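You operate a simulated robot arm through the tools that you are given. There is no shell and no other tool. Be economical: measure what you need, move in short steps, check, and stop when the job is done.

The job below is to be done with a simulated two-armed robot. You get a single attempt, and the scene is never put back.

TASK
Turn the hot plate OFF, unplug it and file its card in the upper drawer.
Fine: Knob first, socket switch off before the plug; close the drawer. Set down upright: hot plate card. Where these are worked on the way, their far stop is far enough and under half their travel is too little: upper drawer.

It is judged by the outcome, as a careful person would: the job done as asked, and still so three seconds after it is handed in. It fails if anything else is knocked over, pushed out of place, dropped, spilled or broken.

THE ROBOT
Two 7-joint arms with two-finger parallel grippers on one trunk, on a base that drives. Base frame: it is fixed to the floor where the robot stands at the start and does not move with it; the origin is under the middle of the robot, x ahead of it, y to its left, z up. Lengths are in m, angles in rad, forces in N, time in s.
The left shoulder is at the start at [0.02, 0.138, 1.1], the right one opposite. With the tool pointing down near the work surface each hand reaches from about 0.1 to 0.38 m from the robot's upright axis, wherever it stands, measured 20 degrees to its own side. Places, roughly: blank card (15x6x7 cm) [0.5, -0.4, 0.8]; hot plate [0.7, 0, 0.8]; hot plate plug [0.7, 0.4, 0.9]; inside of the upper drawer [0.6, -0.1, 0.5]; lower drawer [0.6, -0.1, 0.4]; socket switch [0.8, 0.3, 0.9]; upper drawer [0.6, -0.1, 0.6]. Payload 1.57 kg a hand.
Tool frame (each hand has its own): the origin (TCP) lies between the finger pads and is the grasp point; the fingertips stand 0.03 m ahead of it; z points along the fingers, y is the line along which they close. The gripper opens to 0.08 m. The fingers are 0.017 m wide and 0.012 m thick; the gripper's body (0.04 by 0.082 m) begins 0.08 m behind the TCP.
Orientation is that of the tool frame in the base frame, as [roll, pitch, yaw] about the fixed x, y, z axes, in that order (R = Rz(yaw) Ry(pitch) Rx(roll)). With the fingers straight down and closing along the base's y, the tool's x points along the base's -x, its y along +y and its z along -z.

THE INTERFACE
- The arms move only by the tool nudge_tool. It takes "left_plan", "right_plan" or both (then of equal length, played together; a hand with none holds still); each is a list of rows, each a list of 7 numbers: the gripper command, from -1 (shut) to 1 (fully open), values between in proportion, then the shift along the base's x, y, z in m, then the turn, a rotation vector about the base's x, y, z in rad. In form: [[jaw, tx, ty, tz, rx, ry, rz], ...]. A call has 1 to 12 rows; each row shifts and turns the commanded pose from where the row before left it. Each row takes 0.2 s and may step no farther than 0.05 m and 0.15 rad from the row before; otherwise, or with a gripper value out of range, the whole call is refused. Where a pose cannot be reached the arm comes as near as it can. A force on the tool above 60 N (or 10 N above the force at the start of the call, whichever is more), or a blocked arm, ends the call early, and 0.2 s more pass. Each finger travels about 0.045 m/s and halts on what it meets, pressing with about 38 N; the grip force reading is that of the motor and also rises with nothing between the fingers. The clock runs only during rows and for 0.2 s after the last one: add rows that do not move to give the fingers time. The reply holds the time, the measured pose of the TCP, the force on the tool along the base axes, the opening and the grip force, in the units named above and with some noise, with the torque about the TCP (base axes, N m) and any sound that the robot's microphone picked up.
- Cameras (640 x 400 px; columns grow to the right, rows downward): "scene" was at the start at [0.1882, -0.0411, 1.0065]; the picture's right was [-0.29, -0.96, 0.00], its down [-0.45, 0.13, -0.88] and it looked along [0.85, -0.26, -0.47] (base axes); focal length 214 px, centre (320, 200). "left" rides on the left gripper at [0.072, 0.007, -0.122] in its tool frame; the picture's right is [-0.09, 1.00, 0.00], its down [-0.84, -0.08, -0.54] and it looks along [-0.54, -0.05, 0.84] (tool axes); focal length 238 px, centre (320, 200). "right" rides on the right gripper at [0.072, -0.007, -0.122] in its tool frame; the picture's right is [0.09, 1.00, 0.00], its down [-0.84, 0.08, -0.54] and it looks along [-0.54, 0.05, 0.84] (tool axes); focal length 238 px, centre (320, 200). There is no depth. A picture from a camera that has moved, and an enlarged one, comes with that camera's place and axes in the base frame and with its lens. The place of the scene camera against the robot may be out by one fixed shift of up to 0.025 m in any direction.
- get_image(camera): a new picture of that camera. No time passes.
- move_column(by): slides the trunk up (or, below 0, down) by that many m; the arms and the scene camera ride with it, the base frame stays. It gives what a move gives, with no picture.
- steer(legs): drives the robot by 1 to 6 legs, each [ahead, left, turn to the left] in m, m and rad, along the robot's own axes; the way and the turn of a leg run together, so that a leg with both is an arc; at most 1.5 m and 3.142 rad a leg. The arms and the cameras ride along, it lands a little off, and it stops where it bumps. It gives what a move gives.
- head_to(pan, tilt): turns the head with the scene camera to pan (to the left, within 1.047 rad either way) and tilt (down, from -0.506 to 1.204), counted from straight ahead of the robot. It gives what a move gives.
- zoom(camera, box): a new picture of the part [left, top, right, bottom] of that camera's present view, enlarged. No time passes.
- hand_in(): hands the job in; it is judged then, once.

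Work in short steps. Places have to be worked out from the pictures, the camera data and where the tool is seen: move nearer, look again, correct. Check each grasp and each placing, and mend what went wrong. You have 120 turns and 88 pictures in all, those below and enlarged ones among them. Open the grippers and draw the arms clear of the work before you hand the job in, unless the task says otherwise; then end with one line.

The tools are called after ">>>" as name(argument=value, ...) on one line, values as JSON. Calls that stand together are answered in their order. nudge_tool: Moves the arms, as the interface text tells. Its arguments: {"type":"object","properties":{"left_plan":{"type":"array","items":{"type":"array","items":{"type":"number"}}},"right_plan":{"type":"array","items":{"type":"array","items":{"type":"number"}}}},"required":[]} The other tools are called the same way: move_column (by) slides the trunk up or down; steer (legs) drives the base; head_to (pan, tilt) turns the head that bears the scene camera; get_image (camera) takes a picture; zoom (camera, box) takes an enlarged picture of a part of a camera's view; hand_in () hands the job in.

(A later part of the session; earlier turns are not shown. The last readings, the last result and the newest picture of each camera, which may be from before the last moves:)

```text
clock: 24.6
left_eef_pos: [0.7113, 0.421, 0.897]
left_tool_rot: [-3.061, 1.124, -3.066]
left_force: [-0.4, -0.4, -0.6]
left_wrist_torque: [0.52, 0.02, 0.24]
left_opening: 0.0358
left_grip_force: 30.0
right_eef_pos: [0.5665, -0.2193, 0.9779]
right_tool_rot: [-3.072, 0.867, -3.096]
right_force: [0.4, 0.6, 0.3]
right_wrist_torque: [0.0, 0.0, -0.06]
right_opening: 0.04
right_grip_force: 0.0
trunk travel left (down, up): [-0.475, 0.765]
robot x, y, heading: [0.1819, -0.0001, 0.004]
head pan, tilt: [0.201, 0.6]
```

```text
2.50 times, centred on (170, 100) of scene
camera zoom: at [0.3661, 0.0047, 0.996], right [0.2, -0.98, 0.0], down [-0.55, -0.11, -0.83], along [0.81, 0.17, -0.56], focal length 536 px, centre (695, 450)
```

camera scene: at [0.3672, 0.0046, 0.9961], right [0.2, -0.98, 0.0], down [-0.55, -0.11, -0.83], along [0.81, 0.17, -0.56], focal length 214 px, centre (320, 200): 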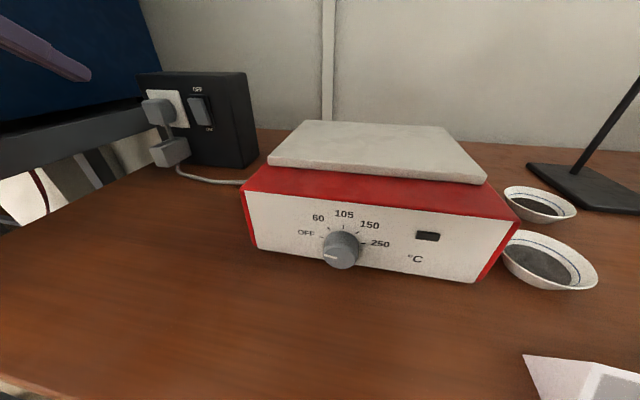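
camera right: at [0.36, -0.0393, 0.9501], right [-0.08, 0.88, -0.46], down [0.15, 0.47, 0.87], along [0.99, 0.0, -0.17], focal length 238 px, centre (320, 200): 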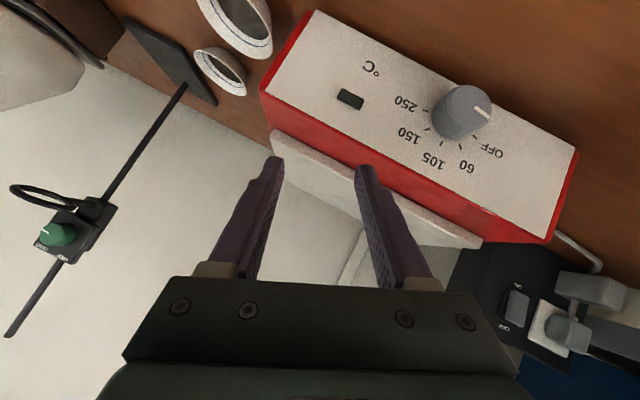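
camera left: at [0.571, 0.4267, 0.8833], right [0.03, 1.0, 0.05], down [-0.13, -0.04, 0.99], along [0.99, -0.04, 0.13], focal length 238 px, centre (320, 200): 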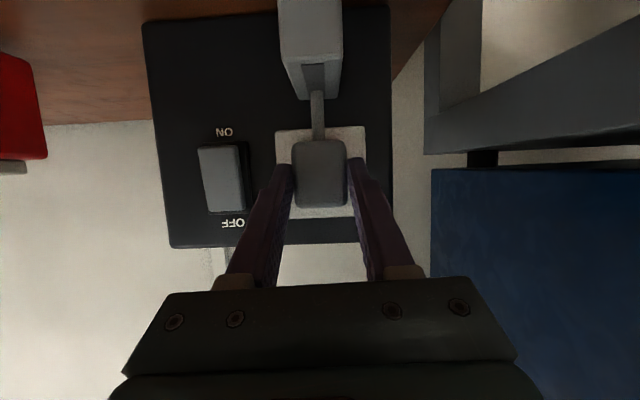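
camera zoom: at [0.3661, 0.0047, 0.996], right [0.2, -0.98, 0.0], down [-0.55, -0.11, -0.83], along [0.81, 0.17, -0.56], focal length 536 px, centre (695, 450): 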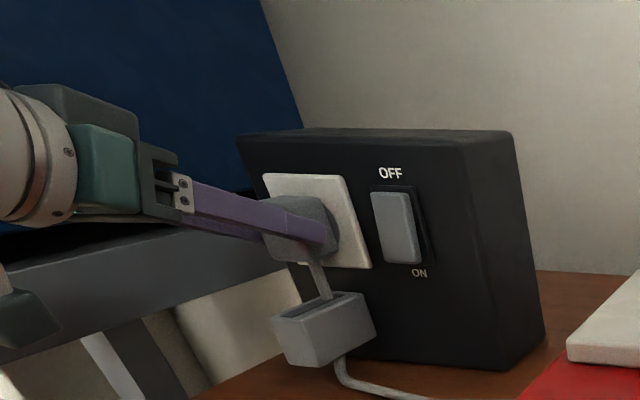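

The plug is held well. I'll pull it straight out along −x.

>>> nudge_tool(left_plan=[[-1, -0.005, 0, 0, 0, 0, 0], [-1, -0.01, 0, 0, 0, 0, 0], [-1, -0.01, 0, 0, 0, 0, 0], [-1, -0.01, 0, 0, 0, 0, 0], [-1, -0.01, 0, 0, 0, 0, 0]])

>>> zoom(camera="scene", box=[60, 20, 280, 180])

```text
clock: 25.8
left_eef_pos: [0.6725, 0.4206, 0.8985]
left_tool_rot: [-3.058, 1.129, -3.061]
left_force: [32.6, 6.9, -15.5]
left_wrist_torque: [0.97, -0.02, 0.23]
left_opening: 0.0362
left_grip_force: 42.5
right_eef_pos: [0.5728, -0.2207, 0.9781]
right_tool_rot: [-3.072, 0.87, -3.096]
right_force: [-0.9, 0.4, 0.2]
right_wrist_torque: [0.0, -0.03, -0.02]
right_opening: 0.0399
right_grip_force: 0.0
trunk travel left (down, up): [-0.475, 0.765]
robot x, y, heading: [0.1784, 0.0058, -0.001]
head pan, tilt: [0.201, 0.6]
```

```text
2.50 times, centred on (170, 100) of scene
camera zoom: at [0.3709, 0.0049, 0.9967], right [0.2, -0.98, 0.0], down [-0.55, -0.11, -0.83], along [0.81, 0.17, -0.56], focal length 536 px, centre (695, 450)
```

zoom: 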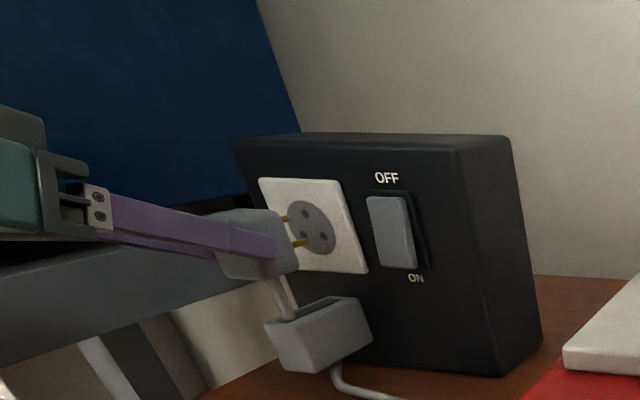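

The prongs are nearly out of the socket. I'll pull a little more and watch the force.

>>> nudge_tool(left_plan=[[-1, -0.008, 0, 0, 0, 0, 0], [-1, -0.008, 0, 0, 0, 0, 0]])

>>> zoom(camera="scene", box=[60, 20, 280, 180])

>>> get_image(camera="left")

```text
clock: 26.4
left_eef_pos: [0.65, 0.42, 0.8962]
left_tool_rot: [-3.054, 1.121, -3.057]
left_force: [1.0, 0.8, -0.4]
left_wrist_torque: [0.0, -0.05, 0.02]
left_opening: 0.0002
left_grip_force: 20.9
right_eef_pos: [0.5679, -0.2197, 0.9785]
right_tool_rot: [-3.071, 0.866, -3.092]
right_force: [0.3, -0.2, -0.4]
right_wrist_torque: [0.0, -0.01, 0.02]
right_opening: 0.0399
right_grip_force: 0.1
trunk travel left (down, up): [-0.475, 0.765]
robot x, y, heading: [0.1797, 0.0012, 0.008]
head pan, tilt: [0.201, 0.6]
```

```text
2.50 times, centred on (170, 100) of scene
camera zoom: at [0.3665, 0.0044, 0.9965], right [0.2, -0.98, 0.0], down [-0.55, -0.12, -0.83], along [0.81, 0.17, -0.56], focal length 536 px, centre (695, 450)
```

zoom: 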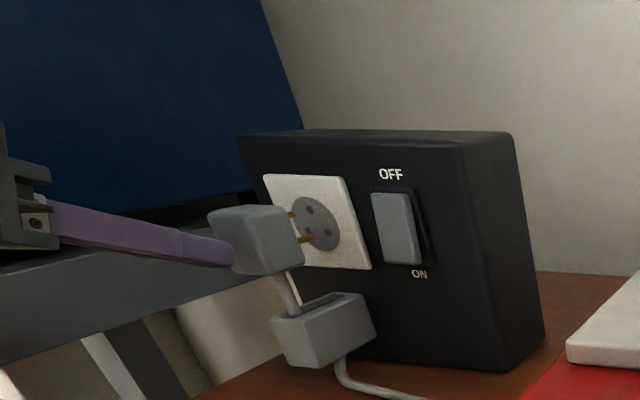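

```text
52 pictures are left
camera left: at [0.509, 0.4267, 0.8836], right [0.03, 1.0, 0.05], down [-0.13, -0.04, 0.99], along [0.99, -0.04, 0.13], focal length 238 px, centre (320, 200)
```

left: 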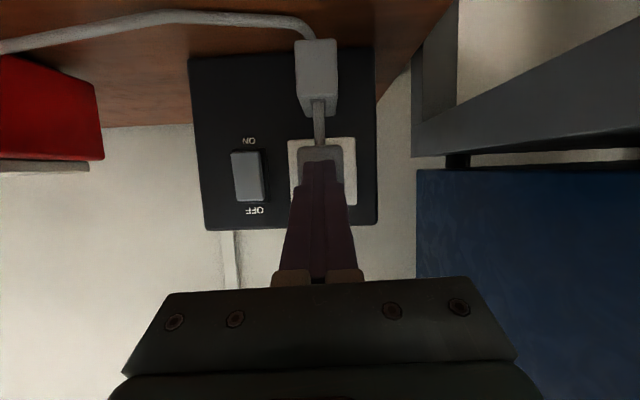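

The fingers slipped off, and the plug stays out in the air, so it seems to be guided and at its stop. I'll zoom closer to see whether the prongs are clear.

>>> zoom(camera="scene", box=[125, 75, 205, 150])

```text
5.33 times, centred on (165, 112) of scene
camera zoom: at [0.3665, 0.0044, 0.9965], right [0.2, -0.98, 0.0], down [-0.55, -0.12, -0.83], along [0.81, 0.17, -0.56], focal length 1144 px, centre (1147, 667)
```

zoom: 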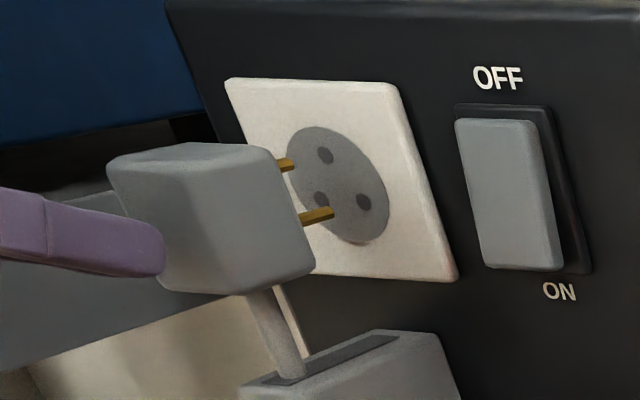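

The prongs are clear of the socket with the switch OFF, and the plug stops at the end of its travel. I'll draw the left hand back and up, away from the plug.

>>> nudge_tool(left_plan=[[-1, -0.03, 0, 0.01, 0, 0, 0], [-1, -0.03, -0.01, 0.03, 0, 0.1, 0], [-1, -0.03, -0.01, 0.03, 0, 0.1, 0], [-1, -0.02, -0.01, 0.03, 0, 0.1, 0]], right_plan=[[0.2, -0.02, 0.0, 0, 0, 0.1, 0], [0.2, -0.02, 0, 0, 0, 0.15, 0], [0.2, -0.02, 0, 0, 0, 0.15, 0], [0.2, -0.02, 0, 0, 0, 0.15, 0]])

>>> get_image(camera="scene")

>>> get_image(camera="right")

```text
clock: 27.4
left_eef_pos: [0.5413, 0.3891, 0.9984]
left_tool_rot: [-3.093, 0.826, -3.091]
left_force: [0.5, 0.9, -0.2]
left_wrist_torque: [-0.02, 0.01, 0.01]
left_opening: 0.0
left_grip_force: 21.6
right_eef_pos: [0.5416, -0.2474, 0.8505]
right_tool_rot: [-3.05, 0.314, -3.113]
right_force: [-0.5, 0.2, 1.1]
right_wrist_torque: [0.01, 0.02, -0.02]
right_opening: 0.048
right_grip_force: 0.1
right hand out of reach, approached as far as the arm can: row 1, 2, 3, 4
trunk travel left (down, up): [-0.475, 0.765]
robot x, y, heading: [0.182, 0.0034, 0.003]
head pan, tilt: [0.201, 0.6]
```

```text
50 pictures are left
camera scene: at [0.367, 0.0044, 0.9962], right [0.2, -0.98, 0.0], down [-0.55, -0.11, -0.83], along [0.81, 0.17, -0.56], focal length 214 px, centre (320, 200)
```

scene: 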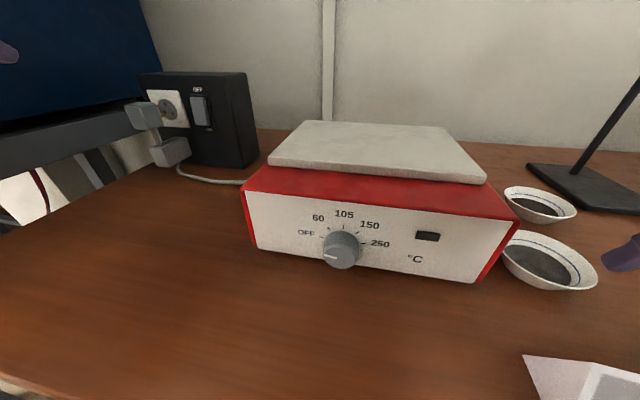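

```text
49 pictures are left
camera right: at [0.4344, -0.2475, 0.9442], right [-0.09, 0.99, -0.12], down [0.63, 0.15, 0.76], along [0.77, -0.01, -0.63], focal length 238 px, centre (320, 200)
```

right: 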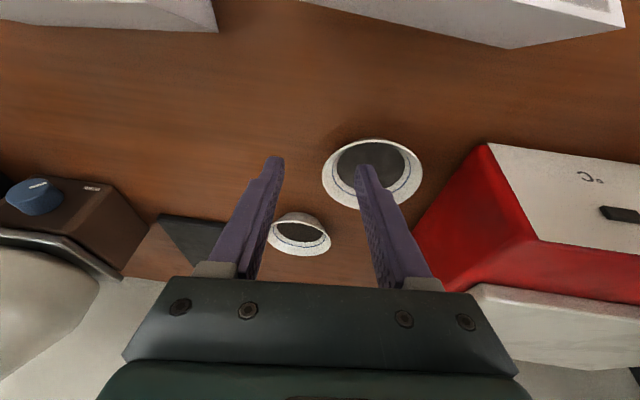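

The right hand sagged to z 0.85 because the arm is cramped at this trunk height. I'll raise the trunk by 0.15 m to give it room.

>>> move_column(by=0.15)

```text
clock: 29.1
left_eef_pos: [0.5409, 0.39, 1.1488]
left_tool_rot: [-3.095, 0.825, -3.091]
left_force: [-0.1, 0.4, -0.1]
left_wrist_torque: [0.0, -0.01, -0.02]
left_opening: 0.0
left_grip_force: 21.5
right_eef_pos: [0.5398, -0.2466, 1.0011]
right_tool_rot: [-3.06, 0.318, -3.122]
right_force: [0.1, 0.5, 0.3]
right_wrist_torque: [-0.02, 0.02, -0.02]
right_opening: 0.0481
right_grip_force: 0.1
trunk travel left (down, up): [-0.625, 0.615]
robot x, y, heading: [0.1793, 0.0005, 0.001]
head pan, tilt: [0.201, 0.6]
```

Now turning the right hand downward with its closing line along x, above the hot-plate card.

>>> nudge_tool(right_plan=[[0.8, -0.02, 0.0, 0, 0, 0.1, 0], [0.8, -0.02, 0, 0, 0, 0.1, 0], [0.8, -0.02, 0.005, 0, 0, 0.1, 0], [0.8, -0.01, 0.005, 0, 0, 0, 0.15], [0.8, -0.01, 0.005, 0, 0, 0, 0.15], [0.8, 0, 0.005, 0, 0, 0, 0.15], [0.8, 0, 0, 0, 0, 0, 0.15], [0.8, 0, 0, 0, 0, 0, 0.15]])

>>> get_image(camera="right")

```text
clock: 30.9
left_eef_pos: [0.5409, 0.3891, 1.1482]
left_tool_rot: [-3.097, 0.826, -3.093]
left_force: [0.7, -1.2, 0.0]
left_wrist_torque: [0.02, -0.04, -0.01]
left_opening: 0.0
left_grip_force: 21.7
right_eef_pos: [0.5093, -0.253, 0.945]
right_tool_rot: [-3.078, 0.0, -2.381]
right_force: [0.1, -0.5, -0.6]
right_wrist_torque: [0.03, 0.0, 0.0]
right_opening: 0.0718
right_grip_force: 0.1
right hand out of reach, approached as far as the arm can: row 1, 2, 3, 4, 5
trunk travel left (down, up): [-0.625, 0.615]
robot x, y, heading: [0.1773, -0.0022, 0.003]
head pan, tilt: [0.201, 0.6]
```

```text
48 pictures are left
camera right: at [0.4552, -0.3036, 1.0672], right [-0.75, 0.66, -0.06], down [0.53, 0.66, 0.54], along [0.39, 0.37, -0.84], focal length 238 px, centre (320, 200)
```

right: 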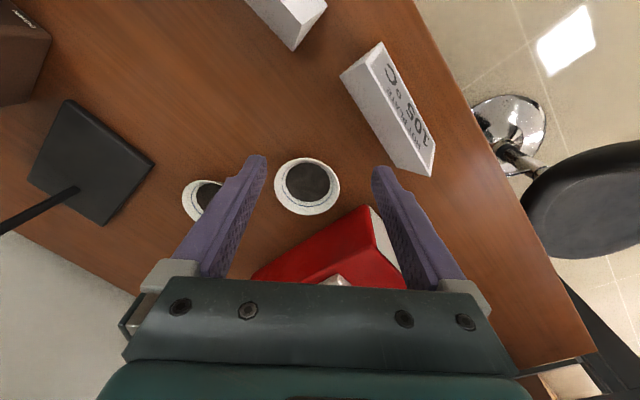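

The card is visible. I'll continue turning the hand and move it over the card, keeping the height.

>>> nudge_tool(right_plan=[[0.9, -0.015, 0.005, 0.01, 0, 0, 0.15], [0.9, -0.015, 0.005, 0.01, 0, 0, 0.15], [0.9, -0.015, 0.01, 0, 0, 0, 0.15], [0.9, -0.005, 0.005, 0, 0, 0, 0.15], [0.9, 0, 0, 0, 0, 0, 0.15]])

>>> get_image(camera="right")

```text
clock: 32.4
left_eef_pos: [0.5403, 0.3884, 1.1486]
left_tool_rot: [-3.093, 0.824, -3.092]
left_force: [0.0, 0.0, 0.4]
left_wrist_torque: [-0.01, -0.02, -0.01]
left_opening: 0.0
left_grip_force: 21.3
right_eef_pos: [0.487, -0.2624, 0.9271]
right_tool_rot: [-3.089, -0.054, -1.645]
right_force: [-0.1, 0.0, 0.2]
right_wrist_torque: [0.01, 0.0, 0.0]
right_opening: 0.0761
right_grip_force: 0.1
right hand out of reach, approached as far as the arm can: row 1, 2, 3, 4
trunk travel left (down, up): [-0.625, 0.615]
robot x, y, heading: [0.1792, 0.0031, 0.003]
head pan, tilt: [0.201, 0.6]
stopped in row 5 (right hand): the arm was blocked; the commanded pose is now the measured one
```

```text
47 pictures are left
camera right: at [0.4807, -0.3275, 1.0524], right [-1.0, -0.02, -0.05], down [-0.04, 0.87, 0.49], along [0.03, 0.49, -0.87], focal length 238 px, centre (320, 200)
```

right: 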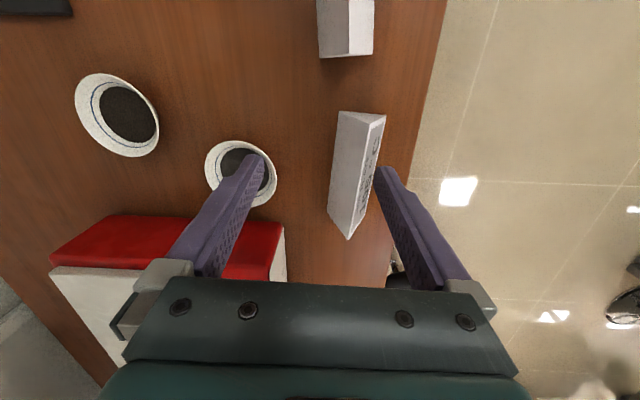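

The arm is cramped reaching to its side; the card is about 40° off axis. I'll shift the base 0.1 m to the right so the card lies in the comfortable zone.

>>> steer(legs=[[0, -0.1, 0]])

>>> nudge_tool(right_plan=[[0.9, -0.01, 0.03, 0.01, 0, 0, 0], [0.9, -0.01, 0.03, 0.01, 0, 0, 0], [0.9, -0.01, 0.03, 0.01, 0, 0, 0], [0.9, 0, 0.03, 0, 0, 0, 0]])

>>> get_image(camera="right")

```text
clock: 33.5
left_eef_pos: [0.5406, 0.2914, 1.1481]
left_tool_rot: [-3.092, 0.825, -3.092]
left_force: [0.5, -0.6, -0.5]
left_wrist_torque: [0.02, 0.02, 0.02]
left_opening: 0.0
left_grip_force: 20.9
right_eef_pos: [0.486, -0.3607, 0.926]
right_tool_rot: [-3.093, -0.053, -1.644]
right_force: [0.1, 0.2, 0.1]
right_wrist_torque: [0.0, 0.0, -0.01]
right_opening: 0.076
right_grip_force: 0.1
trunk travel left (down, up): [-0.625, 0.615]
robot x, y, heading: [0.1811, -0.0975, 0.007]
head pan, tilt: [0.201, 0.6]
```

```text
clock: 34.7
left_eef_pos: [0.5415, 0.2922, 1.149]
left_tool_rot: [-3.095, 0.826, -3.092]
left_force: [0.0, 0.5, 0.5]
left_wrist_torque: [-0.02, 0.01, 0.01]
left_opening: 0.0
left_grip_force: 20.9
right_eef_pos: [0.4798, -0.2991, 0.9156]
right_tool_rot: [-3.065, -0.158, -1.679]
right_force: [0.3, 0.6, 0.2]
right_wrist_torque: [-0.01, -0.03, -0.02]
right_opening: 0.0761
right_grip_force: 0.0
right hand out of reach, approached as far as the arm can: row 1, 2, 3, 4
trunk travel left (down, up): [-0.625, 0.615]
robot x, y, heading: [0.1789, -0.0987, 0.009]
head pan, tilt: [0.201, 0.6]
stopped in row 4 (right hand): the arm was blocked; the commanded pose is now the measured one
```

```text
46 pictures are left
camera right: at [0.4707, -0.3515, 1.0478], right [-1.0, 0.0, -0.06], down [-0.02, 0.92, 0.4], along [0.06, 0.4, -0.92], focal length 238 px, centre (320, 200)
```

right: 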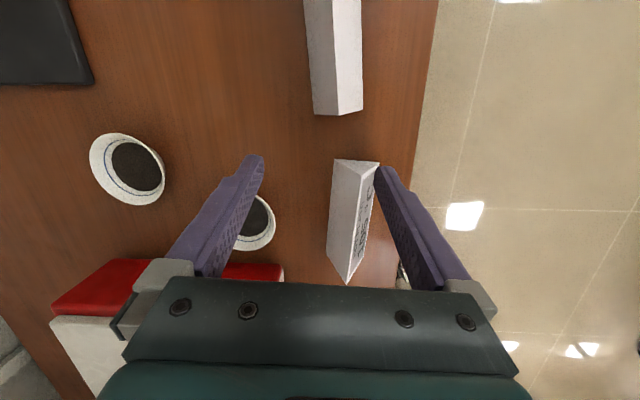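

The sagging pattern suggests the elbow is folded to its limit, so a higher trunk should help. I'll raise the trunk 0.15 m more, then lower the hand over the card.

>>> move_column(by=0.15)

>>> nudge_tool(right_plan=[[0.9, -0.005, 0.01, -0.04, 0, 0, 0.05], [0.9, -0.005, 0.02, -0.04, 0, 0, 0.05], [0.9, -0.005, 0.02, -0.03, 0, 0, 0], [0.9, 0, 0.02, 0, 0, 0, 0]])

>>> get_image(camera="right")

```text
clock: 36.4
left_eef_pos: [0.542, 0.2909, 1.2985]
left_tool_rot: [-3.095, 0.825, -3.09]
left_force: [-0.8, 0.3, -1.2]
left_wrist_torque: [-0.02, -0.02, 0.01]
left_opening: 0.0001
left_grip_force: 20.9
right_eef_pos: [0.4789, -0.2991, 1.0651]
right_tool_rot: [-3.068, -0.157, -1.678]
right_force: [0.3, 0.1, 0.1]
right_wrist_torque: [-0.03, 0.04, -0.02]
right_opening: 0.0758
right_grip_force: 0.0
trunk travel left (down, up): [-0.775, 0.465]
robot x, y, heading: [0.1807, -0.0969, 0.004]
head pan, tilt: [0.201, 0.6]
```

```text
clock: 37.4
left_eef_pos: [0.5416, 0.2918, 1.2995]
left_tool_rot: [-3.096, 0.825, -3.09]
left_force: [0.0, -0.4, -0.1]
left_wrist_torque: [0.0, -0.01, -0.03]
left_opening: 0.0
left_grip_force: 21.3
right_eef_pos: [0.4649, -0.2233, 0.9547]
right_tool_rot: [-3.068, -0.144, -1.575]
right_force: [0.5, 0.7, -0.5]
right_wrist_torque: [-0.01, 0.02, 0.01]
right_opening: 0.0761
right_grip_force: 0.0
trunk travel left (down, up): [-0.775, 0.465]
robot x, y, heading: [0.18, -0.0947, 0.002]
head pan, tilt: [0.201, 0.6]
```

```text
45 pictures are left
camera right: at [0.4607, -0.2776, 1.0868], right [-0.99, -0.1, -0.06], down [-0.11, 0.91, 0.41], along [0.01, 0.41, -0.91], focal length 238 px, centre (320, 200)
```

right: 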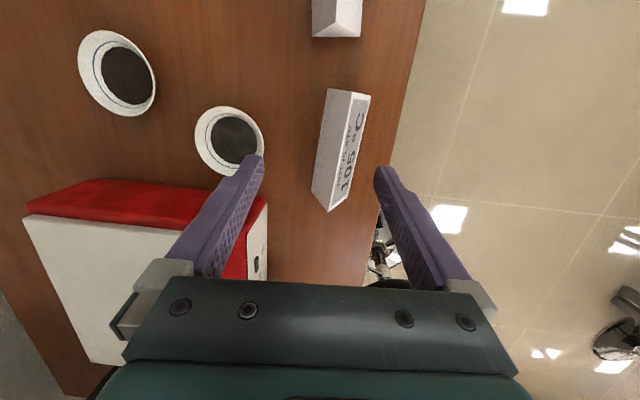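

Now the arm is free. The card's base centre is about [0.447, −0.212], skewed about 3.4°; I'll straighten the tool vertical, match the yaw and descend to just above the card.

>>> nudge_tool(right_plan=[[1, -0.005, 0.003, -0.02, 0.07, 0.04, 0], [1, -0.005, 0.004, -0.02, 0.075, 0.035, 0], [1, -0.004, 0.003, -0.02, 0, 0, -0.06], [1, -0.003, 0.001, -0.025, 0, 0, 0], [1, 0, 0, 0, 0, 0, 0]])

>>> get_image(camera="right")

```text
clock: 38.6
left_eef_pos: [0.5417, 0.2906, 1.2984]
left_tool_rot: [-3.094, 0.823, -3.092]
left_force: [0.6, 0.4, 0.7]
left_wrist_torque: [0.02, -0.02, 0.03]
left_opening: 0.0002
left_grip_force: 21.5
right_eef_pos: [0.4481, -0.2117, 0.8692]
right_tool_rot: [3.138, 0.001, -1.632]
right_force: [-0.7, -0.4, 0.4]
right_wrist_torque: [0.03, -0.01, 0.01]
right_opening: 0.0799
right_grip_force: 0.1
trunk travel left (down, up): [-0.775, 0.465]
robot x, y, heading: [0.178, -0.0991, 0.008]
head pan, tilt: [0.201, 0.6]
```

```text
44 pictures are left
camera right: at [0.4487, -0.2852, 0.9922], right [-1.0, -0.03, 0.0], down [-0.03, 0.84, 0.54], along [-0.02, 0.54, -0.84], focal length 238 px, centre (320, 200)
```

right: 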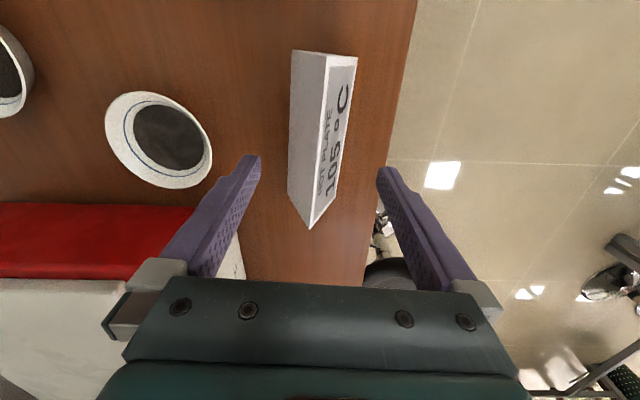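

The card centre works out at [0.448, −0.209], matching the tool. I'll descend with the tips going to just above the desk.

>>> nudge_tool(right_plan=[[1, 0, 0.002, -0.025, 0, 0, 0], [1, 0, 0, -0.025, 0, 0, 0], [1, 0, 0, -0.02, 0, 0, 0], [1, 0, 0, -0.01, 0, 0, 0], [1, 0, 0, -0.003, 0, 0, 0]])

>>> get_image(camera="right")

```text
clock: 39.8
left_eef_pos: [0.5408, 0.2911, 1.2985]
left_tool_rot: [-3.096, 0.823, -3.091]
left_force: [-0.2, 0.5, 0.8]
left_wrist_torque: [0.01, 0.02, 0.01]
left_opening: 0.0
left_grip_force: 21.4
right_eef_pos: [0.4372, -0.2155, 0.8015]
right_tool_rot: [3.139, 0.001, -1.631]
right_force: [-0.5, 0.9, -0.2]
right_wrist_torque: [0.02, -0.04, 0.01]
right_opening: 0.0799
right_grip_force: 0.1
right hand out of reach, approached as far as the arm can: row 3, 4
trunk travel left (down, up): [-0.775, 0.465]
robot x, y, heading: [0.1794, -0.0971, 0.002]
head pan, tilt: [0.201, 0.6]
```

```text
43 pictures are left
camera right: at [0.4391, -0.2884, 0.9232], right [-1.0, -0.03, 0.0], down [-0.03, 0.84, 0.54], along [-0.02, 0.54, -0.84], focal length 238 px, centre (320, 200)
```

right: 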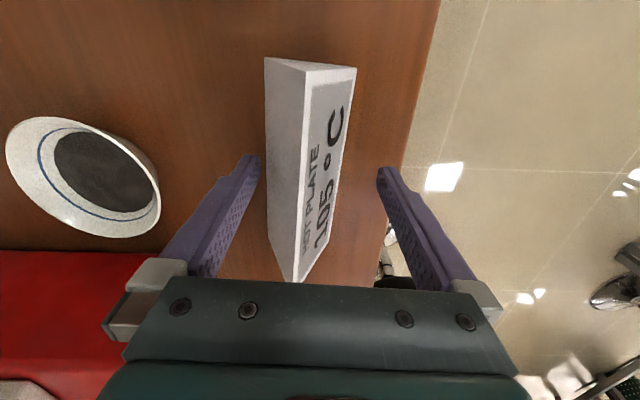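

The trunk is slightly too high now, and the hand crept toward the robot. I'll lift, recentre, lower the trunk a bit, then check.

>>> nudge_tool(right_plan=[[1, 0, 0, 0.015, 0, 0, 0], [1, 0.01, 0.005, 0.015, 0, 0, 0], [1, 0.0, 0, 0.01, 0, 0, 0]])

>>> move_column(by=-0.04)

```text
clock: 40.6
left_eef_pos: [0.5417, 0.2923, 1.299]
left_tool_rot: [-3.096, 0.826, -3.091]
left_force: [0.2, 0.8, -0.5]
left_wrist_torque: [0.01, 0.0, -0.02]
left_opening: 0.0
left_grip_force: 21.5
right_eef_pos: [0.4615, -0.206, 0.8213]
right_tool_rot: [3.138, 0.001, -1.631]
right_force: [-0.4, -0.3, 0.0]
right_wrist_torque: [0.0, 0.01, -0.01]
right_opening: 0.0799
right_grip_force: 0.1
right hand out of reach, approached as far as the arm can: row 1, 2, 3
trunk travel left (down, up): [-0.775, 0.465]
robot x, y, heading: [0.181, -0.099, -0.002]
head pan, tilt: [0.201, 0.6]
```

```text
clock: 41.4
left_eef_pos: [0.5412, 0.2893, 1.2618]
left_tool_rot: [-3.091, 0.826, -3.089]
left_force: [0.3, -0.2, 0.3]
left_wrist_torque: [0.01, -0.03, 0.02]
left_opening: 0.0
left_grip_force: 20.5
right_eef_pos: [0.4689, -0.2068, 0.7898]
right_tool_rot: [-3.137, -0.001, -1.629]
right_force: [0.2, -6.1, 22.7]
right_wrist_torque: [-0.13, 1.03, 0.11]
right_opening: 0.0797
right_grip_force: 0.0
trunk travel left (down, up): [-0.739, 0.501]
robot x, y, heading: [0.1756, -0.0991, -0.002]
head pan, tilt: [0.201, 0.6]
stopped: the force on the tool passed its limit at 115 N (the readings are from after the stop); the commanded pose is now the measured one
```

The hand drifted to x 0.469 and something got pressed. I'll look before moving.

>>> get_image(camera="right")

```text
42 pictures are left
camera right: at [0.4702, -0.2788, 0.9123], right [-1.0, -0.03, -0.01], down [-0.03, 0.84, 0.54], along [-0.01, 0.54, -0.84], focal length 238 px, centre (320, 200)
```

right: 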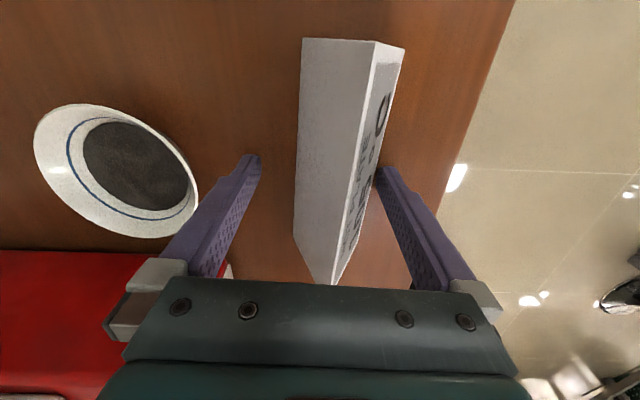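

The card is upright, nudged a few mm; the near finger rests against its front face. I'll ease up, recentre by −x, and recheck.

>>> nudge_tool(right_plan=[[1, 0, 0, 0.006, 0, 0, 0], [1, -0.009, 0, 0.004, 0, 0, 0], [1, -0.007, 0, 0, 0, 0, 0]])

>>> get_image(camera="right")

```text
clock: 42.2
left_eef_pos: [0.542, 0.2903, 1.2624]
left_tool_rot: [-3.092, 0.826, -3.089]
left_force: [-0.1, 0.3, -0.7]
left_wrist_torque: [0.01, 0.02, 0.01]
left_opening: 0.0001
left_grip_force: 21.0
right_eef_pos: [0.4677, -0.1997, 0.7908]
right_tool_rot: [-3.133, 0.004, -1.629]
right_force: [-3.3, -4.5, 46.2]
right_wrist_torque: [-0.17, 2.18, 0.14]
right_opening: 0.08
right_grip_force: 0.1
right hand out of reach, approached as far as the arm can: row 1, 2, 3
trunk travel left (down, up): [-0.739, 0.501]
robot x, y, heading: [0.1808, -0.0973, 0.004]
head pan, tilt: [0.201, 0.6]
stopped in row 3 (right hand): the force on the tool passed its limit at 63 N (the readings are from after the stop); the commanded pose is now the measured one
```

```text
41 pictures are left
camera right: at [0.4679, -0.2727, 0.9122], right [-1.0, -0.03, -0.01], down [-0.03, 0.84, 0.54], along [-0.01, 0.54, -0.84], focal length 238 px, centre (320, 200)
```

right: 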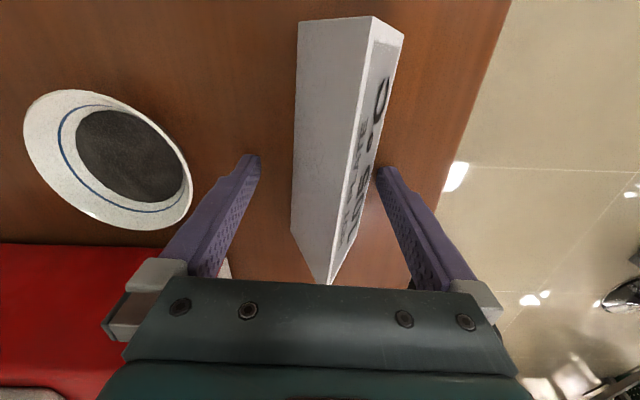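

The arm works well only with the hand 0.44–0.54 m below the shoulder. I'll raise the trunk to unload, recentre the hand in its good range, then lower the trunk to bring it down over the card.

>>> move_column(by=0.05)

>>> nudge_tool(right_plan=[[1, 0, 0, 0.03, 0, 0, 0], [1, 0, 0, 0.03, 0, 0, 0]])

>>> get_image(camera="right")

```text
clock: 43.2
left_eef_pos: [0.5418, 0.2911, 1.3126]
left_tool_rot: [-3.095, 0.825, -3.089]
left_force: [-0.4, 0.3, -0.5]
left_wrist_torque: [0.0, -0.02, 0.02]
left_opening: 0.0
left_grip_force: 21.1
right_eef_pos: [0.4643, -0.1965, 0.8383]
right_tool_rot: [-3.137, 0.007, -1.631]
right_force: [0.2, 0.7, -0.2]
right_wrist_torque: [-0.01, 0.03, 0.02]
right_opening: 0.0798
right_grip_force: 0.2
trunk travel left (down, up): [-0.789, 0.451]
robot x, y, heading: [0.1776, -0.0986, 0.003]
head pan, tilt: [0.201, 0.6]
```

```text
clock: 43.8
left_eef_pos: [0.541, 0.2917, 1.3121]
left_tool_rot: [-3.096, 0.825, -3.09]
left_force: [-0.2, 0.4, 0.8]
left_wrist_torque: [-0.02, 0.04, -0.01]
left_opening: 0.0
left_grip_force: 21.4
right_eef_pos: [0.4919, -0.1871, 0.8625]
right_tool_rot: [-3.137, 0.005, -1.629]
right_force: [0.5, -0.1, 0.3]
right_wrist_torque: [0.01, -0.01, 0.01]
right_opening: 0.0801
right_grip_force: 0.2
right hand out of reach, approached as far as the arm can: row 1, 2
trunk travel left (down, up): [-0.789, 0.451]
robot x, y, heading: [0.1785, -0.0985, 0.009]
head pan, tilt: [0.201, 0.6]
```

```text
40 pictures are left
camera right: at [0.4933, -0.2606, 0.9853], right [-1.0, -0.03, -0.01], down [-0.03, 0.84, 0.55], along [-0.01, 0.55, -0.84], focal length 238 px, centre (320, 200)
```

right: 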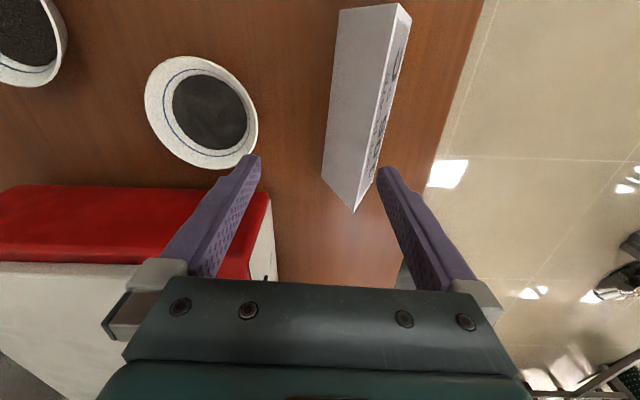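

The arm seems to be stuck straight at full extension. I'll raise the trunk for clearance and command the hand inward and up to bend the elbow again.

>>> move_column(by=0.08)

>>> nudge_tool(right_plan=[[1, -0.02, -0.02, 0.04, 0, 0, 0], [1, -0.02, -0.02, 0.04, 0, 0, 0], [1, -0.02, -0.01, 0.04, 0, 0, 0], [1, 0, 0, 0.04, 0, 0, 0]])

```text
clock: 44.9
left_eef_pos: [0.5412, 0.2909, 1.3929]
left_tool_rot: [-3.095, 0.824, -3.091]
left_force: [0.7, 0.4, -0.4]
left_wrist_torque: [-0.02, 0.0, 0.01]
left_opening: 0.0
left_grip_force: 21.6
right_eef_pos: [0.4918, -0.1874, 0.9439]
right_tool_rot: [-3.136, 0.005, -1.63]
right_force: [-0.3, -0.3, -0.9]
right_wrist_torque: [0.03, -0.04, -0.01]
right_opening: 0.0802
right_grip_force: 0.0
trunk travel left (down, up): [-0.869, 0.371]
robot x, y, heading: [0.1767, -0.0966, 0.006]
head pan, tilt: [0.201, 0.6]
```

```text
clock: 45.9
left_eef_pos: [0.5405, 0.2927, 1.3911]
left_tool_rot: [-3.095, 0.825, -3.091]
left_force: [0.1, 0.8, 0.1]
left_wrist_torque: [0.02, -0.03, 0.03]
left_opening: 0.0
left_grip_force: 20.9
right_eef_pos: [0.538, -0.1988, 0.9872]
right_tool_rot: [-3.139, 0.005, -1.63]
right_force: [0.0, -0.4, -0.9]
right_wrist_torque: [-0.01, -0.06, -0.02]
right_opening: 0.0803
right_grip_force: 0.0
right hand out of reach, approached as far as the arm can: row 1, 2, 3, 4
trunk travel left (down, up): [-0.869, 0.371]
robot x, y, heading: [0.1788, -0.0987, 0.0]
head pan, tilt: [0.201, 0.6]
```

Still at full extension. I'll pitch the tool forward-up, which should make the elbow flex, then come back.

>>> nudge_tool(right_plan=[[1, 0, 0, 0.02, 0, -0.15, 0], [1, 0, 0, 0.02, 0, -0.15, 0], [1, 0, 0, 0.02, 0, -0.15, 0], [1, 0, 0, 0.02, 0, -0.15, 0], [1, -0.02, 0, 0.02, 0, -0.15, 0]])

```text
clock: 47.1
left_eef_pos: [0.5416, 0.2914, 1.3933]
left_tool_rot: [-3.095, 0.826, -3.092]
left_force: [0.0, -0.8, -0.6]
left_wrist_torque: [-0.02, 0.01, -0.01]
left_opening: 0.0001
left_grip_force: 20.9
right_eef_pos: [0.6178, -0.17, 0.9916]
right_tool_rot: [-2.393, 0.041, -1.608]
right_force: [0.0, -0.2, 0.6]
right_wrist_torque: [-0.01, 0.0, -0.03]
right_opening: 0.0799
right_grip_force: 0.0
right hand out of reach, approached as far as the arm can: row 1, 2, 3, 4, 5
trunk travel left (down, up): [-0.869, 0.371]
robot x, y, heading: [0.1795, -0.0982, 0.004]
head pan, tilt: [0.201, 0.6]
```

The shoulder–wrist distance stays fixed at 0.46, so the elbow is locked straight. I'll keep pitching the tool up so the wrist saturates and the elbow has to take part, watching the pose.

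>>> nudge_tool(right_plan=[[1, -0.01, 0, 0.01, 0, -0.15, 0], [1, -0.01, 0, 0.01, 0, -0.15, 0], [1, -0.01, 0, 0.01, 0, -0.15, 0], [1, -0.01, 0, 0.01, 0, -0.15, 0], [1, -0.01, 0, 0.01, 0, -0.15, 0], [1, -0.01, 0, 0.01, 0, -0.15, 0]])

>>> head_to(pan=-0.5, tilt=0.7)

>>> get_image(camera="scene")

```text
clock: 48.5
left_eef_pos: [0.5404, 0.2905, 1.3923]
left_tool_rot: [-3.094, 0.826, -3.089]
left_force: [-0.8, 0.6, -0.8]
left_wrist_torque: [0.03, -0.01, 0.0]
left_opening: 0.0
left_grip_force: 21.3
right_eef_pos: [0.5617, -0.1795, 1.0827]
right_tool_rot: [-1.535, 0.061, -1.562]
right_force: [-0.6, 0.4, 0.4]
right_wrist_torque: [0.0, -0.03, -0.01]
right_opening: 0.0799
right_grip_force: 0.0
right hand out of reach, approached as far as the arm can: row 1, 3, 4, 5, 6
trunk travel left (down, up): [-0.869, 0.371]
robot x, y, heading: [0.1816, -0.0972, 0.002]
head pan, tilt: [0.201, 0.6]
```

```text
clock: 49.6
left_eef_pos: [0.5406, 0.2918, 1.3923]
left_tool_rot: [-3.094, 0.826, -3.091]
left_force: [0.2, 0.0, 0.4]
left_wrist_torque: [-0.01, 0.0, -0.01]
left_opening: 0.0
left_grip_force: 21.0
right_eef_pos: [0.563, -0.1795, 1.0811]
right_tool_rot: [-1.537, 0.06, -1.566]
right_force: [-0.3, 0.7, 1.0]
right_wrist_torque: [0.0, -0.03, -0.03]
right_opening: 0.0798
right_grip_force: 0.0
trunk travel left (down, up): [-0.869, 0.371]
robot x, y, heading: [0.1813, -0.0995, 0.0]
head pan, tilt: [-0.499, 0.7]
```

```text
39 pictures are left
camera scene: at [0.3544, -0.1522, 1.3812], right [-0.47, -0.88, 0.0], down [-0.57, 0.31, -0.77], along [0.67, -0.36, -0.64], focal length 214 px, centre (320, 200)
```

scene: 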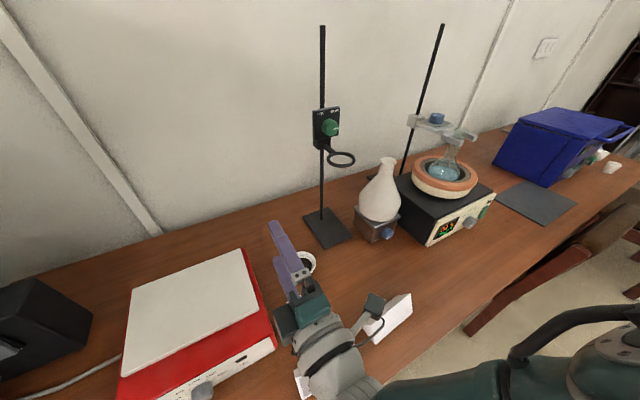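

The picture shows the right arm's elbow stuck out to the side, with its gripper now pointing forward and closing vertically. That suits the drawer handle, so I'll leave it and use the left hand for the card, turning the base about 45° right to give the left hand a natural reach.

>>> steer(legs=[[-0.03, 0.02, 0], [0, 0, -0.785]])

>>> head_to(pan=0.3, tilt=0.9)

>>> get_image(camera="scene")

```text
clock: 52.5
left_eef_pos: [0.6793, -0.0597, 1.392]
left_tool_rot: [-3.095, 0.826, 2.409]
left_force: [-0.8, -0.8, -0.7]
left_wrist_torque: [0.0, 0.03, 0.01]
left_opening: 0.0001
left_grip_force: 21.2
right_eef_pos: [0.3626, -0.4075, 1.0824]
right_tool_rot: [-1.538, 0.06, -2.347]
right_force: [-0.1, 0.5, 0.0]
right_wrist_torque: [0.0, -0.01, 0.02]
right_opening: 0.0799
right_grip_force: 0.2
trunk travel left (down, up): [-0.869, 0.371]
robot x, y, heading: [0.1498, -0.0727, -0.779]
head pan, tilt: [-0.499, 0.7]
```

```text
clock: 53.7
left_eef_pos: [0.6788, -0.0601, 1.3927]
left_tool_rot: [-3.095, 0.827, 2.41]
left_force: [-1.1, 0.6, -0.4]
left_wrist_torque: [0.03, -0.02, -0.02]
left_opening: 0.0001
left_grip_force: 21.4
right_eef_pos: [0.3616, -0.4061, 1.0816]
right_tool_rot: [-1.538, 0.058, -2.346]
right_force: [0.3, -0.6, 1.1]
right_wrist_torque: [-0.01, -0.04, 0.02]
right_opening: 0.0799
right_grip_force: 0.0
trunk travel left (down, up): [-0.869, 0.371]
robot x, y, heading: [0.1497, -0.0786, -0.78]
head pan, tilt: [0.3, 0.901]
```

```text
38 pictures are left
camera scene: at [0.2874, -0.1977, 1.3651], right [-0.46, -0.89, 0.0], down [-0.69, 0.36, -0.62], along [0.55, -0.29, -0.78], focal length 214 px, centre (320, 200)
```

scene: 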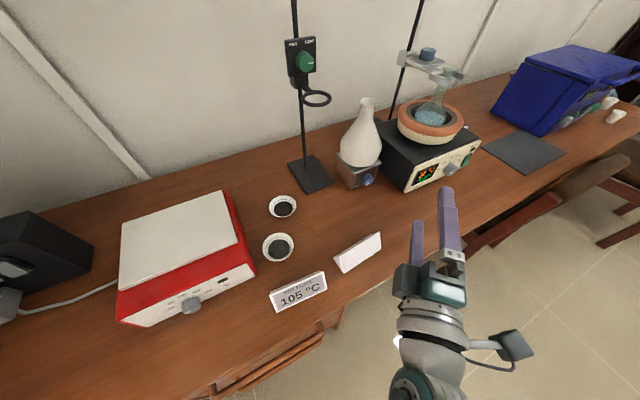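

The left hand can come to the card from here. I'll tilt it down while moving it toward above the card, staying high.

>>> nudge_tool(left_plan=[[-1, -0.037, -0.024, -0.015, 0.0965, 0.0978, 0], [-0.5, -0.037, -0.024, -0.015, 0.0965, 0.0978, 0], [0, -0.037, -0.024, -0.015, 0.0965, 0.0978, 0], [0.5, -0.037, -0.024, -0.015, 0.0965, 0.0978, 0], [1, -0.037, -0.024, -0.015, 0.0965, 0.0978, 0], [1, -0.037, -0.024, -0.015, 0.0965, 0.0978, 0]], right_plan=[[1, -0.01, -0.01, 0, 0, 0, 0], [1, -0.02, -0.02, 0, 0, 0, 0], [1, -0.02, -0.02, 0, 0, 0, 0], [1, -0.02, -0.02, 0, 0, 0, 0], [1, -0.02, -0.02, 0, 0, 0, 0], [1, 0, 0, 0, 0, 0, 0]])

```text
clock: 54.5
left_eef_pos: [0.5601, -0.1295, 1.3327]
left_tool_rot: [-2.793, 0.373, 2.635]
left_force: [-0.4, -0.1, -0.3]
left_wrist_torque: [0.01, 0.0, -0.02]
left_opening: 0.0497
left_grip_force: 0.1
right_eef_pos: [0.3124, -0.4562, 1.0817]
right_tool_rot: [-1.537, 0.061, -2.35]
right_force: [0.3, 0.4, -0.6]
right_wrist_torque: [-0.02, 0.03, 0.02]
right_opening: 0.0803
right_grip_force: 0.1
trunk travel left (down, up): [-0.869, 0.371]
robot x, y, heading: [0.1499, -0.0787, -0.786]
head pan, tilt: [0.3, 0.901]
stopped in row 4 (left hand): the arm was blocked; the commanded pose is now the measured one
```

The left hand was blocked, probably close to the head. I'll take it down and away first.

>>> nudge_tool(left_plan=[[0.5, 0.015, 0.01, -0.04, 0, 0, 0], [0.5, 0, 0, -0.045, 0, 0, 0], [1, 0, 0, -0.045, 0, 0, 0], [1, 0, 0, -0.045, 0, 0, 0]])

>>> get_image(camera="scene")

```text
clock: 55.5
left_eef_pos: [0.5754, -0.106, 1.1517]
left_tool_rot: [-2.764, 0.359, 2.723]
left_force: [0.1, -0.7, 0.4]
left_wrist_torque: [0.03, 0.01, 0.01]
left_opening: 0.08
left_grip_force: 0.0
right_eef_pos: [0.3127, -0.4556, 1.0827]
right_tool_rot: [-1.538, 0.057, -2.349]
right_force: [0.1, 0.1, 0.5]
right_wrist_torque: [-0.01, -0.01, 0.04]
right_opening: 0.0799
right_grip_force: 0.1
trunk travel left (down, up): [-0.869, 0.371]
robot x, y, heading: [0.1497, -0.0809, -0.781]
head pan, tilt: [0.3, 0.901]
```

```text
37 pictures are left
camera scene: at [0.2874, -0.1975, 1.365], right [-0.46, -0.89, 0.0], down [-0.7, 0.36, -0.62], along [0.55, -0.29, -0.78], focal length 214 px, centre (320, 200)
```

scene: 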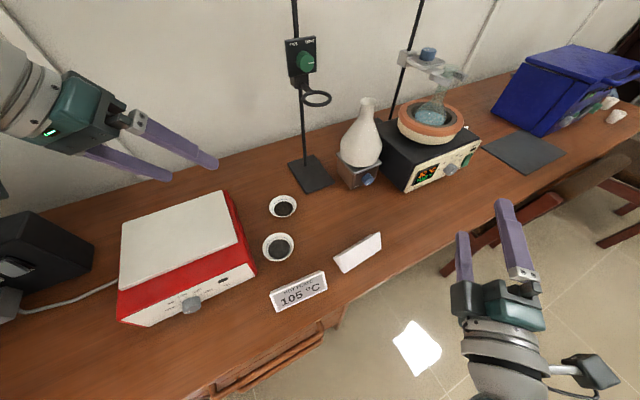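

I'll straighten the left tool to vertical and move it over the card, descending to about z 1.02.

>>> nudge_tool(left_plan=[[1, -0.01, -0.01, -0.04, 0.1225, 0.039, 0], [1, -0.02, -0.015, -0.035, 0.1225, 0.039, 0], [1, -0.025, -0.02, -0.025, 0.1225, 0.039, 0], [1, -0.025, -0.02, -0.02, 0.1225, 0.039, 0], [1, -0.025, -0.02, -0.01, 0, 0, 0], [1, -0.02, -0.015, 0, 0, 0, 0]])

>>> get_image(camera="left")

```text
clock: 55.9
left_eef_pos: [0.5805, -0.0734, 1.1323]
left_tool_rot: [-2.763, 0.325, 2.833]
left_force: [0.0, 0.3, 0.1]
left_wrist_torque: [-0.03, 0.01, -0.02]
left_opening: 0.0799
left_grip_force: 0.1
left hand out of reach, approached as far as the arm can: row 1
right_eef_pos: [0.3122, -0.4562, 1.084]
right_tool_rot: [-1.536, 0.058, -2.35]
right_force: [-0.1, 0.1, -0.2]
right_wrist_torque: [-0.02, 0.0, -0.02]
right_opening: 0.0801
right_grip_force: 0.0
trunk travel left (down, up): [-0.869, 0.371]
robot x, y, heading: [0.1487, -0.0792, -0.783]
head pan, tilt: [0.3, 0.901]
stopped in row 1 (left hand): the arm was blocked; the commanded pose is now the measured one
```

```text
36 pictures are left
camera left: at [0.4976, 0.0071, 1.2132], right [0.48, 0.82, -0.32], down [0.63, -0.07, 0.77], along [0.61, -0.57, -0.55], focal length 238 px, centre (320, 200)
```

left: 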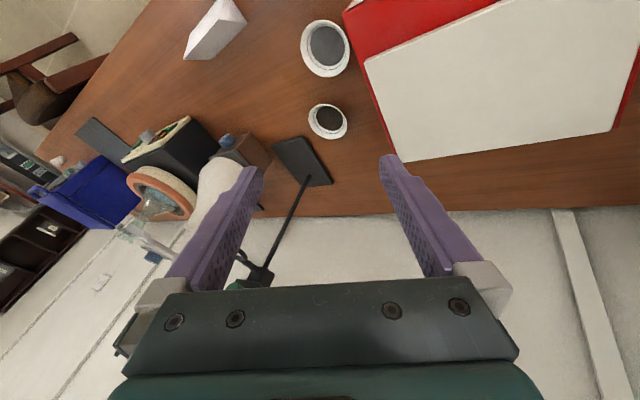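

The left arm seems too folded at this height. I'll straighten the tool while lowering it mostly straight down, which opens the elbow.

>>> nudge_tool(left_plan=[[1, 0.01, 0, -0.04, 0, 0, 0], [1, 0.0, 0, -0.04, 0, 0, 0], [1, 0, 0, -0.01, 0.1, 0.03, 0], [1, 0, 0, -0.01, 0.1, 0.03, 0], [1, 0, 0, 0, 0.1, 0.03, 0]])

```text
clock: 56.9
left_eef_pos: [0.5729, -0.0296, 1.1087]
left_tool_rot: [-2.822, 0.169, 3.036]
left_force: [0.9, 0.9, -0.5]
left_wrist_torque: [0.0, 0.01, 0.02]
left_opening: 0.0802
left_grip_force: 0.1
left hand out of reach, approached as far as the arm can: row 1, 2, 3, 4
right_eef_pos: [0.3124, -0.4573, 1.0825]
right_tool_rot: [-1.537, 0.057, -2.348]
right_force: [-0.8, 0.0, 0.5]
right_wrist_torque: [-0.01, 0.0, 0.01]
right_opening: 0.0799
right_grip_force: 0.0
trunk travel left (down, up): [-0.869, 0.371]
robot x, y, heading: [0.1473, -0.0786, -0.778]
head pan, tilt: [0.3, 0.901]
stopped in row 4 (left hand): the arm was blocked; the commanded pose is now the measured one
```

The left tool has drifted in yaw by about 0.7 rad, which isn't its natural direction. I'll turn it back (negative yaw) while rising a little.

>>> nudge_tool(left_plan=[[1, -0.01, 0.0, 0.03, 0, 0, -0.14], [1, -0.01, 0, 0.03, 0, 0, -0.14], [1, 0, 0, 0.02, 0, 0, -0.14], [1, 0, 0, 0.02, 0, 0, -0.14]])

```text
clock: 57.4
left_eef_pos: [0.4893, 0.0417, 1.0971]
left_tool_rot: [-2.932, -0.063, 2.888]
left_force: [0.9, -0.9, 1.3]
left_wrist_torque: [-0.01, -0.03, -0.01]
left_opening: 0.0803
left_grip_force: 0.1
right_eef_pos: [0.3137, -0.4569, 1.0829]
right_tool_rot: [-1.534, 0.058, -2.35]
right_force: [0.1, -0.3, 0.2]
right_wrist_torque: [0.02, -0.03, -0.02]
right_opening: 0.0802
right_grip_force: 0.1
trunk travel left (down, up): [-0.869, 0.371]
robot x, y, heading: [0.1473, -0.0774, -0.781]
head pan, tilt: [0.3, 0.901]
stopped in row 2 (left hand): the arm was blocked; the commanded pose is now the measured one
```

The left arm is being obstructed by something. I'll turn the head to look at it.

>>> head_to(pan=1.0, tilt=0.5)

>>> get_image(camera="scene")

```text
clock: 58.4
left_eef_pos: [0.4892, 0.0409, 1.0977]
left_tool_rot: [-2.93, -0.061, 2.89]
left_force: [0.0, -0.1, -0.8]
left_wrist_torque: [0.02, 0.01, -0.04]
left_opening: 0.0799
left_grip_force: 0.1
right_eef_pos: [0.3118, -0.456, 1.0829]
right_tool_rot: [-1.538, 0.057, -2.349]
right_force: [0.2, 0.7, -0.1]
right_wrist_torque: [-0.02, 0.02, 0.02]
right_opening: 0.0801
right_grip_force: 0.1
trunk travel left (down, up): [-0.869, 0.371]
robot x, y, heading: [0.1483, -0.0814, -0.779]
head pan, tilt: [1.0, 0.499]
```

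```text
35 pictures are left
camera scene: at [0.3092, -0.1431, 1.3989], right [0.22, -0.98, 0.0], down [-0.47, -0.1, -0.88], along [0.86, 0.19, -0.48], focal length 214 px, centre (320, 200)
```

scene: 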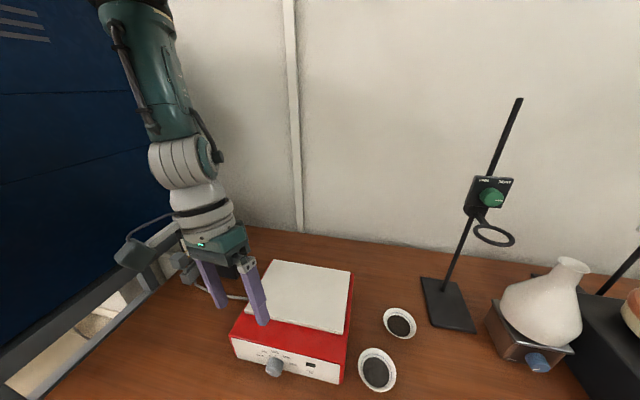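

The left arm hangs from a high elbow; these arms are comfortable with the hand only about 0.1–0.35 m below the shoulder, so the trunk is far too high. I'll raise the left hand toward its home height relative to the shoulder, then lower the trunk.

>>> nudge_tool(left_plan=[[1, 0.02, 0.0, 0.03, 0, 0, 0], [1, 0.02, 0, 0.04, 0, 0, 0], [1, 0.01, 0, 0.04, 0, 0, -0.1], [1, 0.01, 0, 0.04, 0, 0, -0.1], [1, 0, 0, 0.04, 0, 0, -0.1]], right_plan=[[1, -0.02, 0.01, 0.03, 0, 0, 0], [1, -0.02, 0.01, 0.03, 0, 0, 0], [1, -0.02, 0.01, 0.03, 0, 0, 0], [1, -0.01, 0.01, 0.03, 0, 0, 0], [1, 0, 0, 0.03, 0, 0, 0]])

```text
clock: 59.0
left_eef_pos: [0.4381, 0.0707, 1.1143]
left_tool_rot: [-2.869, -0.293, 3.09]
left_force: [1.0, -1.0, -0.2]
left_wrist_torque: [0.08, 0.1, -0.08]
left_opening: 0.08
left_grip_force: 0.0
right_eef_pos: [0.2784, -0.4393, 1.1329]
right_tool_rot: [-1.537, 0.057, -2.348]
right_force: [-0.1, 0.0, 0.0]
right_wrist_torque: [0.01, 0.04, 0.0]
right_opening: 0.0802
right_grip_force: 0.1
trunk travel left (down, up): [-0.869, 0.371]
robot x, y, heading: [0.1487, -0.0755, -0.784]
head pan, tilt: [1.0, 0.499]
stopped in row 2 (left hand): the arm was blocked; the commanded pose is now the measured one
```

The right arm now follows commands exactly, so I'll use it with the arm back in its home-like posture. First I'll un-roll it by 90° about its own axis, rising a little.

>>> nudge_tool(right_plan=[[1, 0, 0, 0.02, 0.1015, -0.1, 0], [1, 0, 0, 0.02, 0.1015, -0.1, 0], [1, 0, 0, 0.02, 0.1015, -0.1, 0], [1, 0, 0, 0.02, 0.1015, -0.1, 0], [1, 0, 0, 0.02, 0.1015, -0.1, 0], [1, 0, 0, 0.02, 0.1015, -0.1, 0], [1, 0, 0, 0.02, 0.1015, -0.1, 0], [1, 0, 0, 0.02, 0.1015, -0.1, 0], [1, 0, 0, 0.02, 0.1015, -0.1, 0], [1, 0, 0, 0.02, 0.1015, -0.1, 0], [1, 0, 0, 0.0, 0.1015, -0.1, 0]])

```text
clock: 61.4
left_eef_pos: [0.4366, 0.0706, 1.1137]
left_tool_rot: [-2.865, -0.296, 3.095]
left_force: [-4.4, 4.4, -2.5]
left_wrist_torque: [-0.54, -0.27, 0.25]
left_opening: 0.0799
left_grip_force: 0.1
right_eef_pos: [0.278, -0.4413, 1.3326]
right_tool_rot: [1.625, 1.514, 0.813]
right_force: [-0.3, -1.0, 1.1]
right_wrist_torque: [0.04, 0.03, -0.02]
right_opening: 0.08
right_grip_force: 0.0
trunk travel left (down, up): [-0.869, 0.371]
robot x, y, heading: [0.1475, -0.0816, -0.777]
head pan, tilt: [1.0, 0.499]
```

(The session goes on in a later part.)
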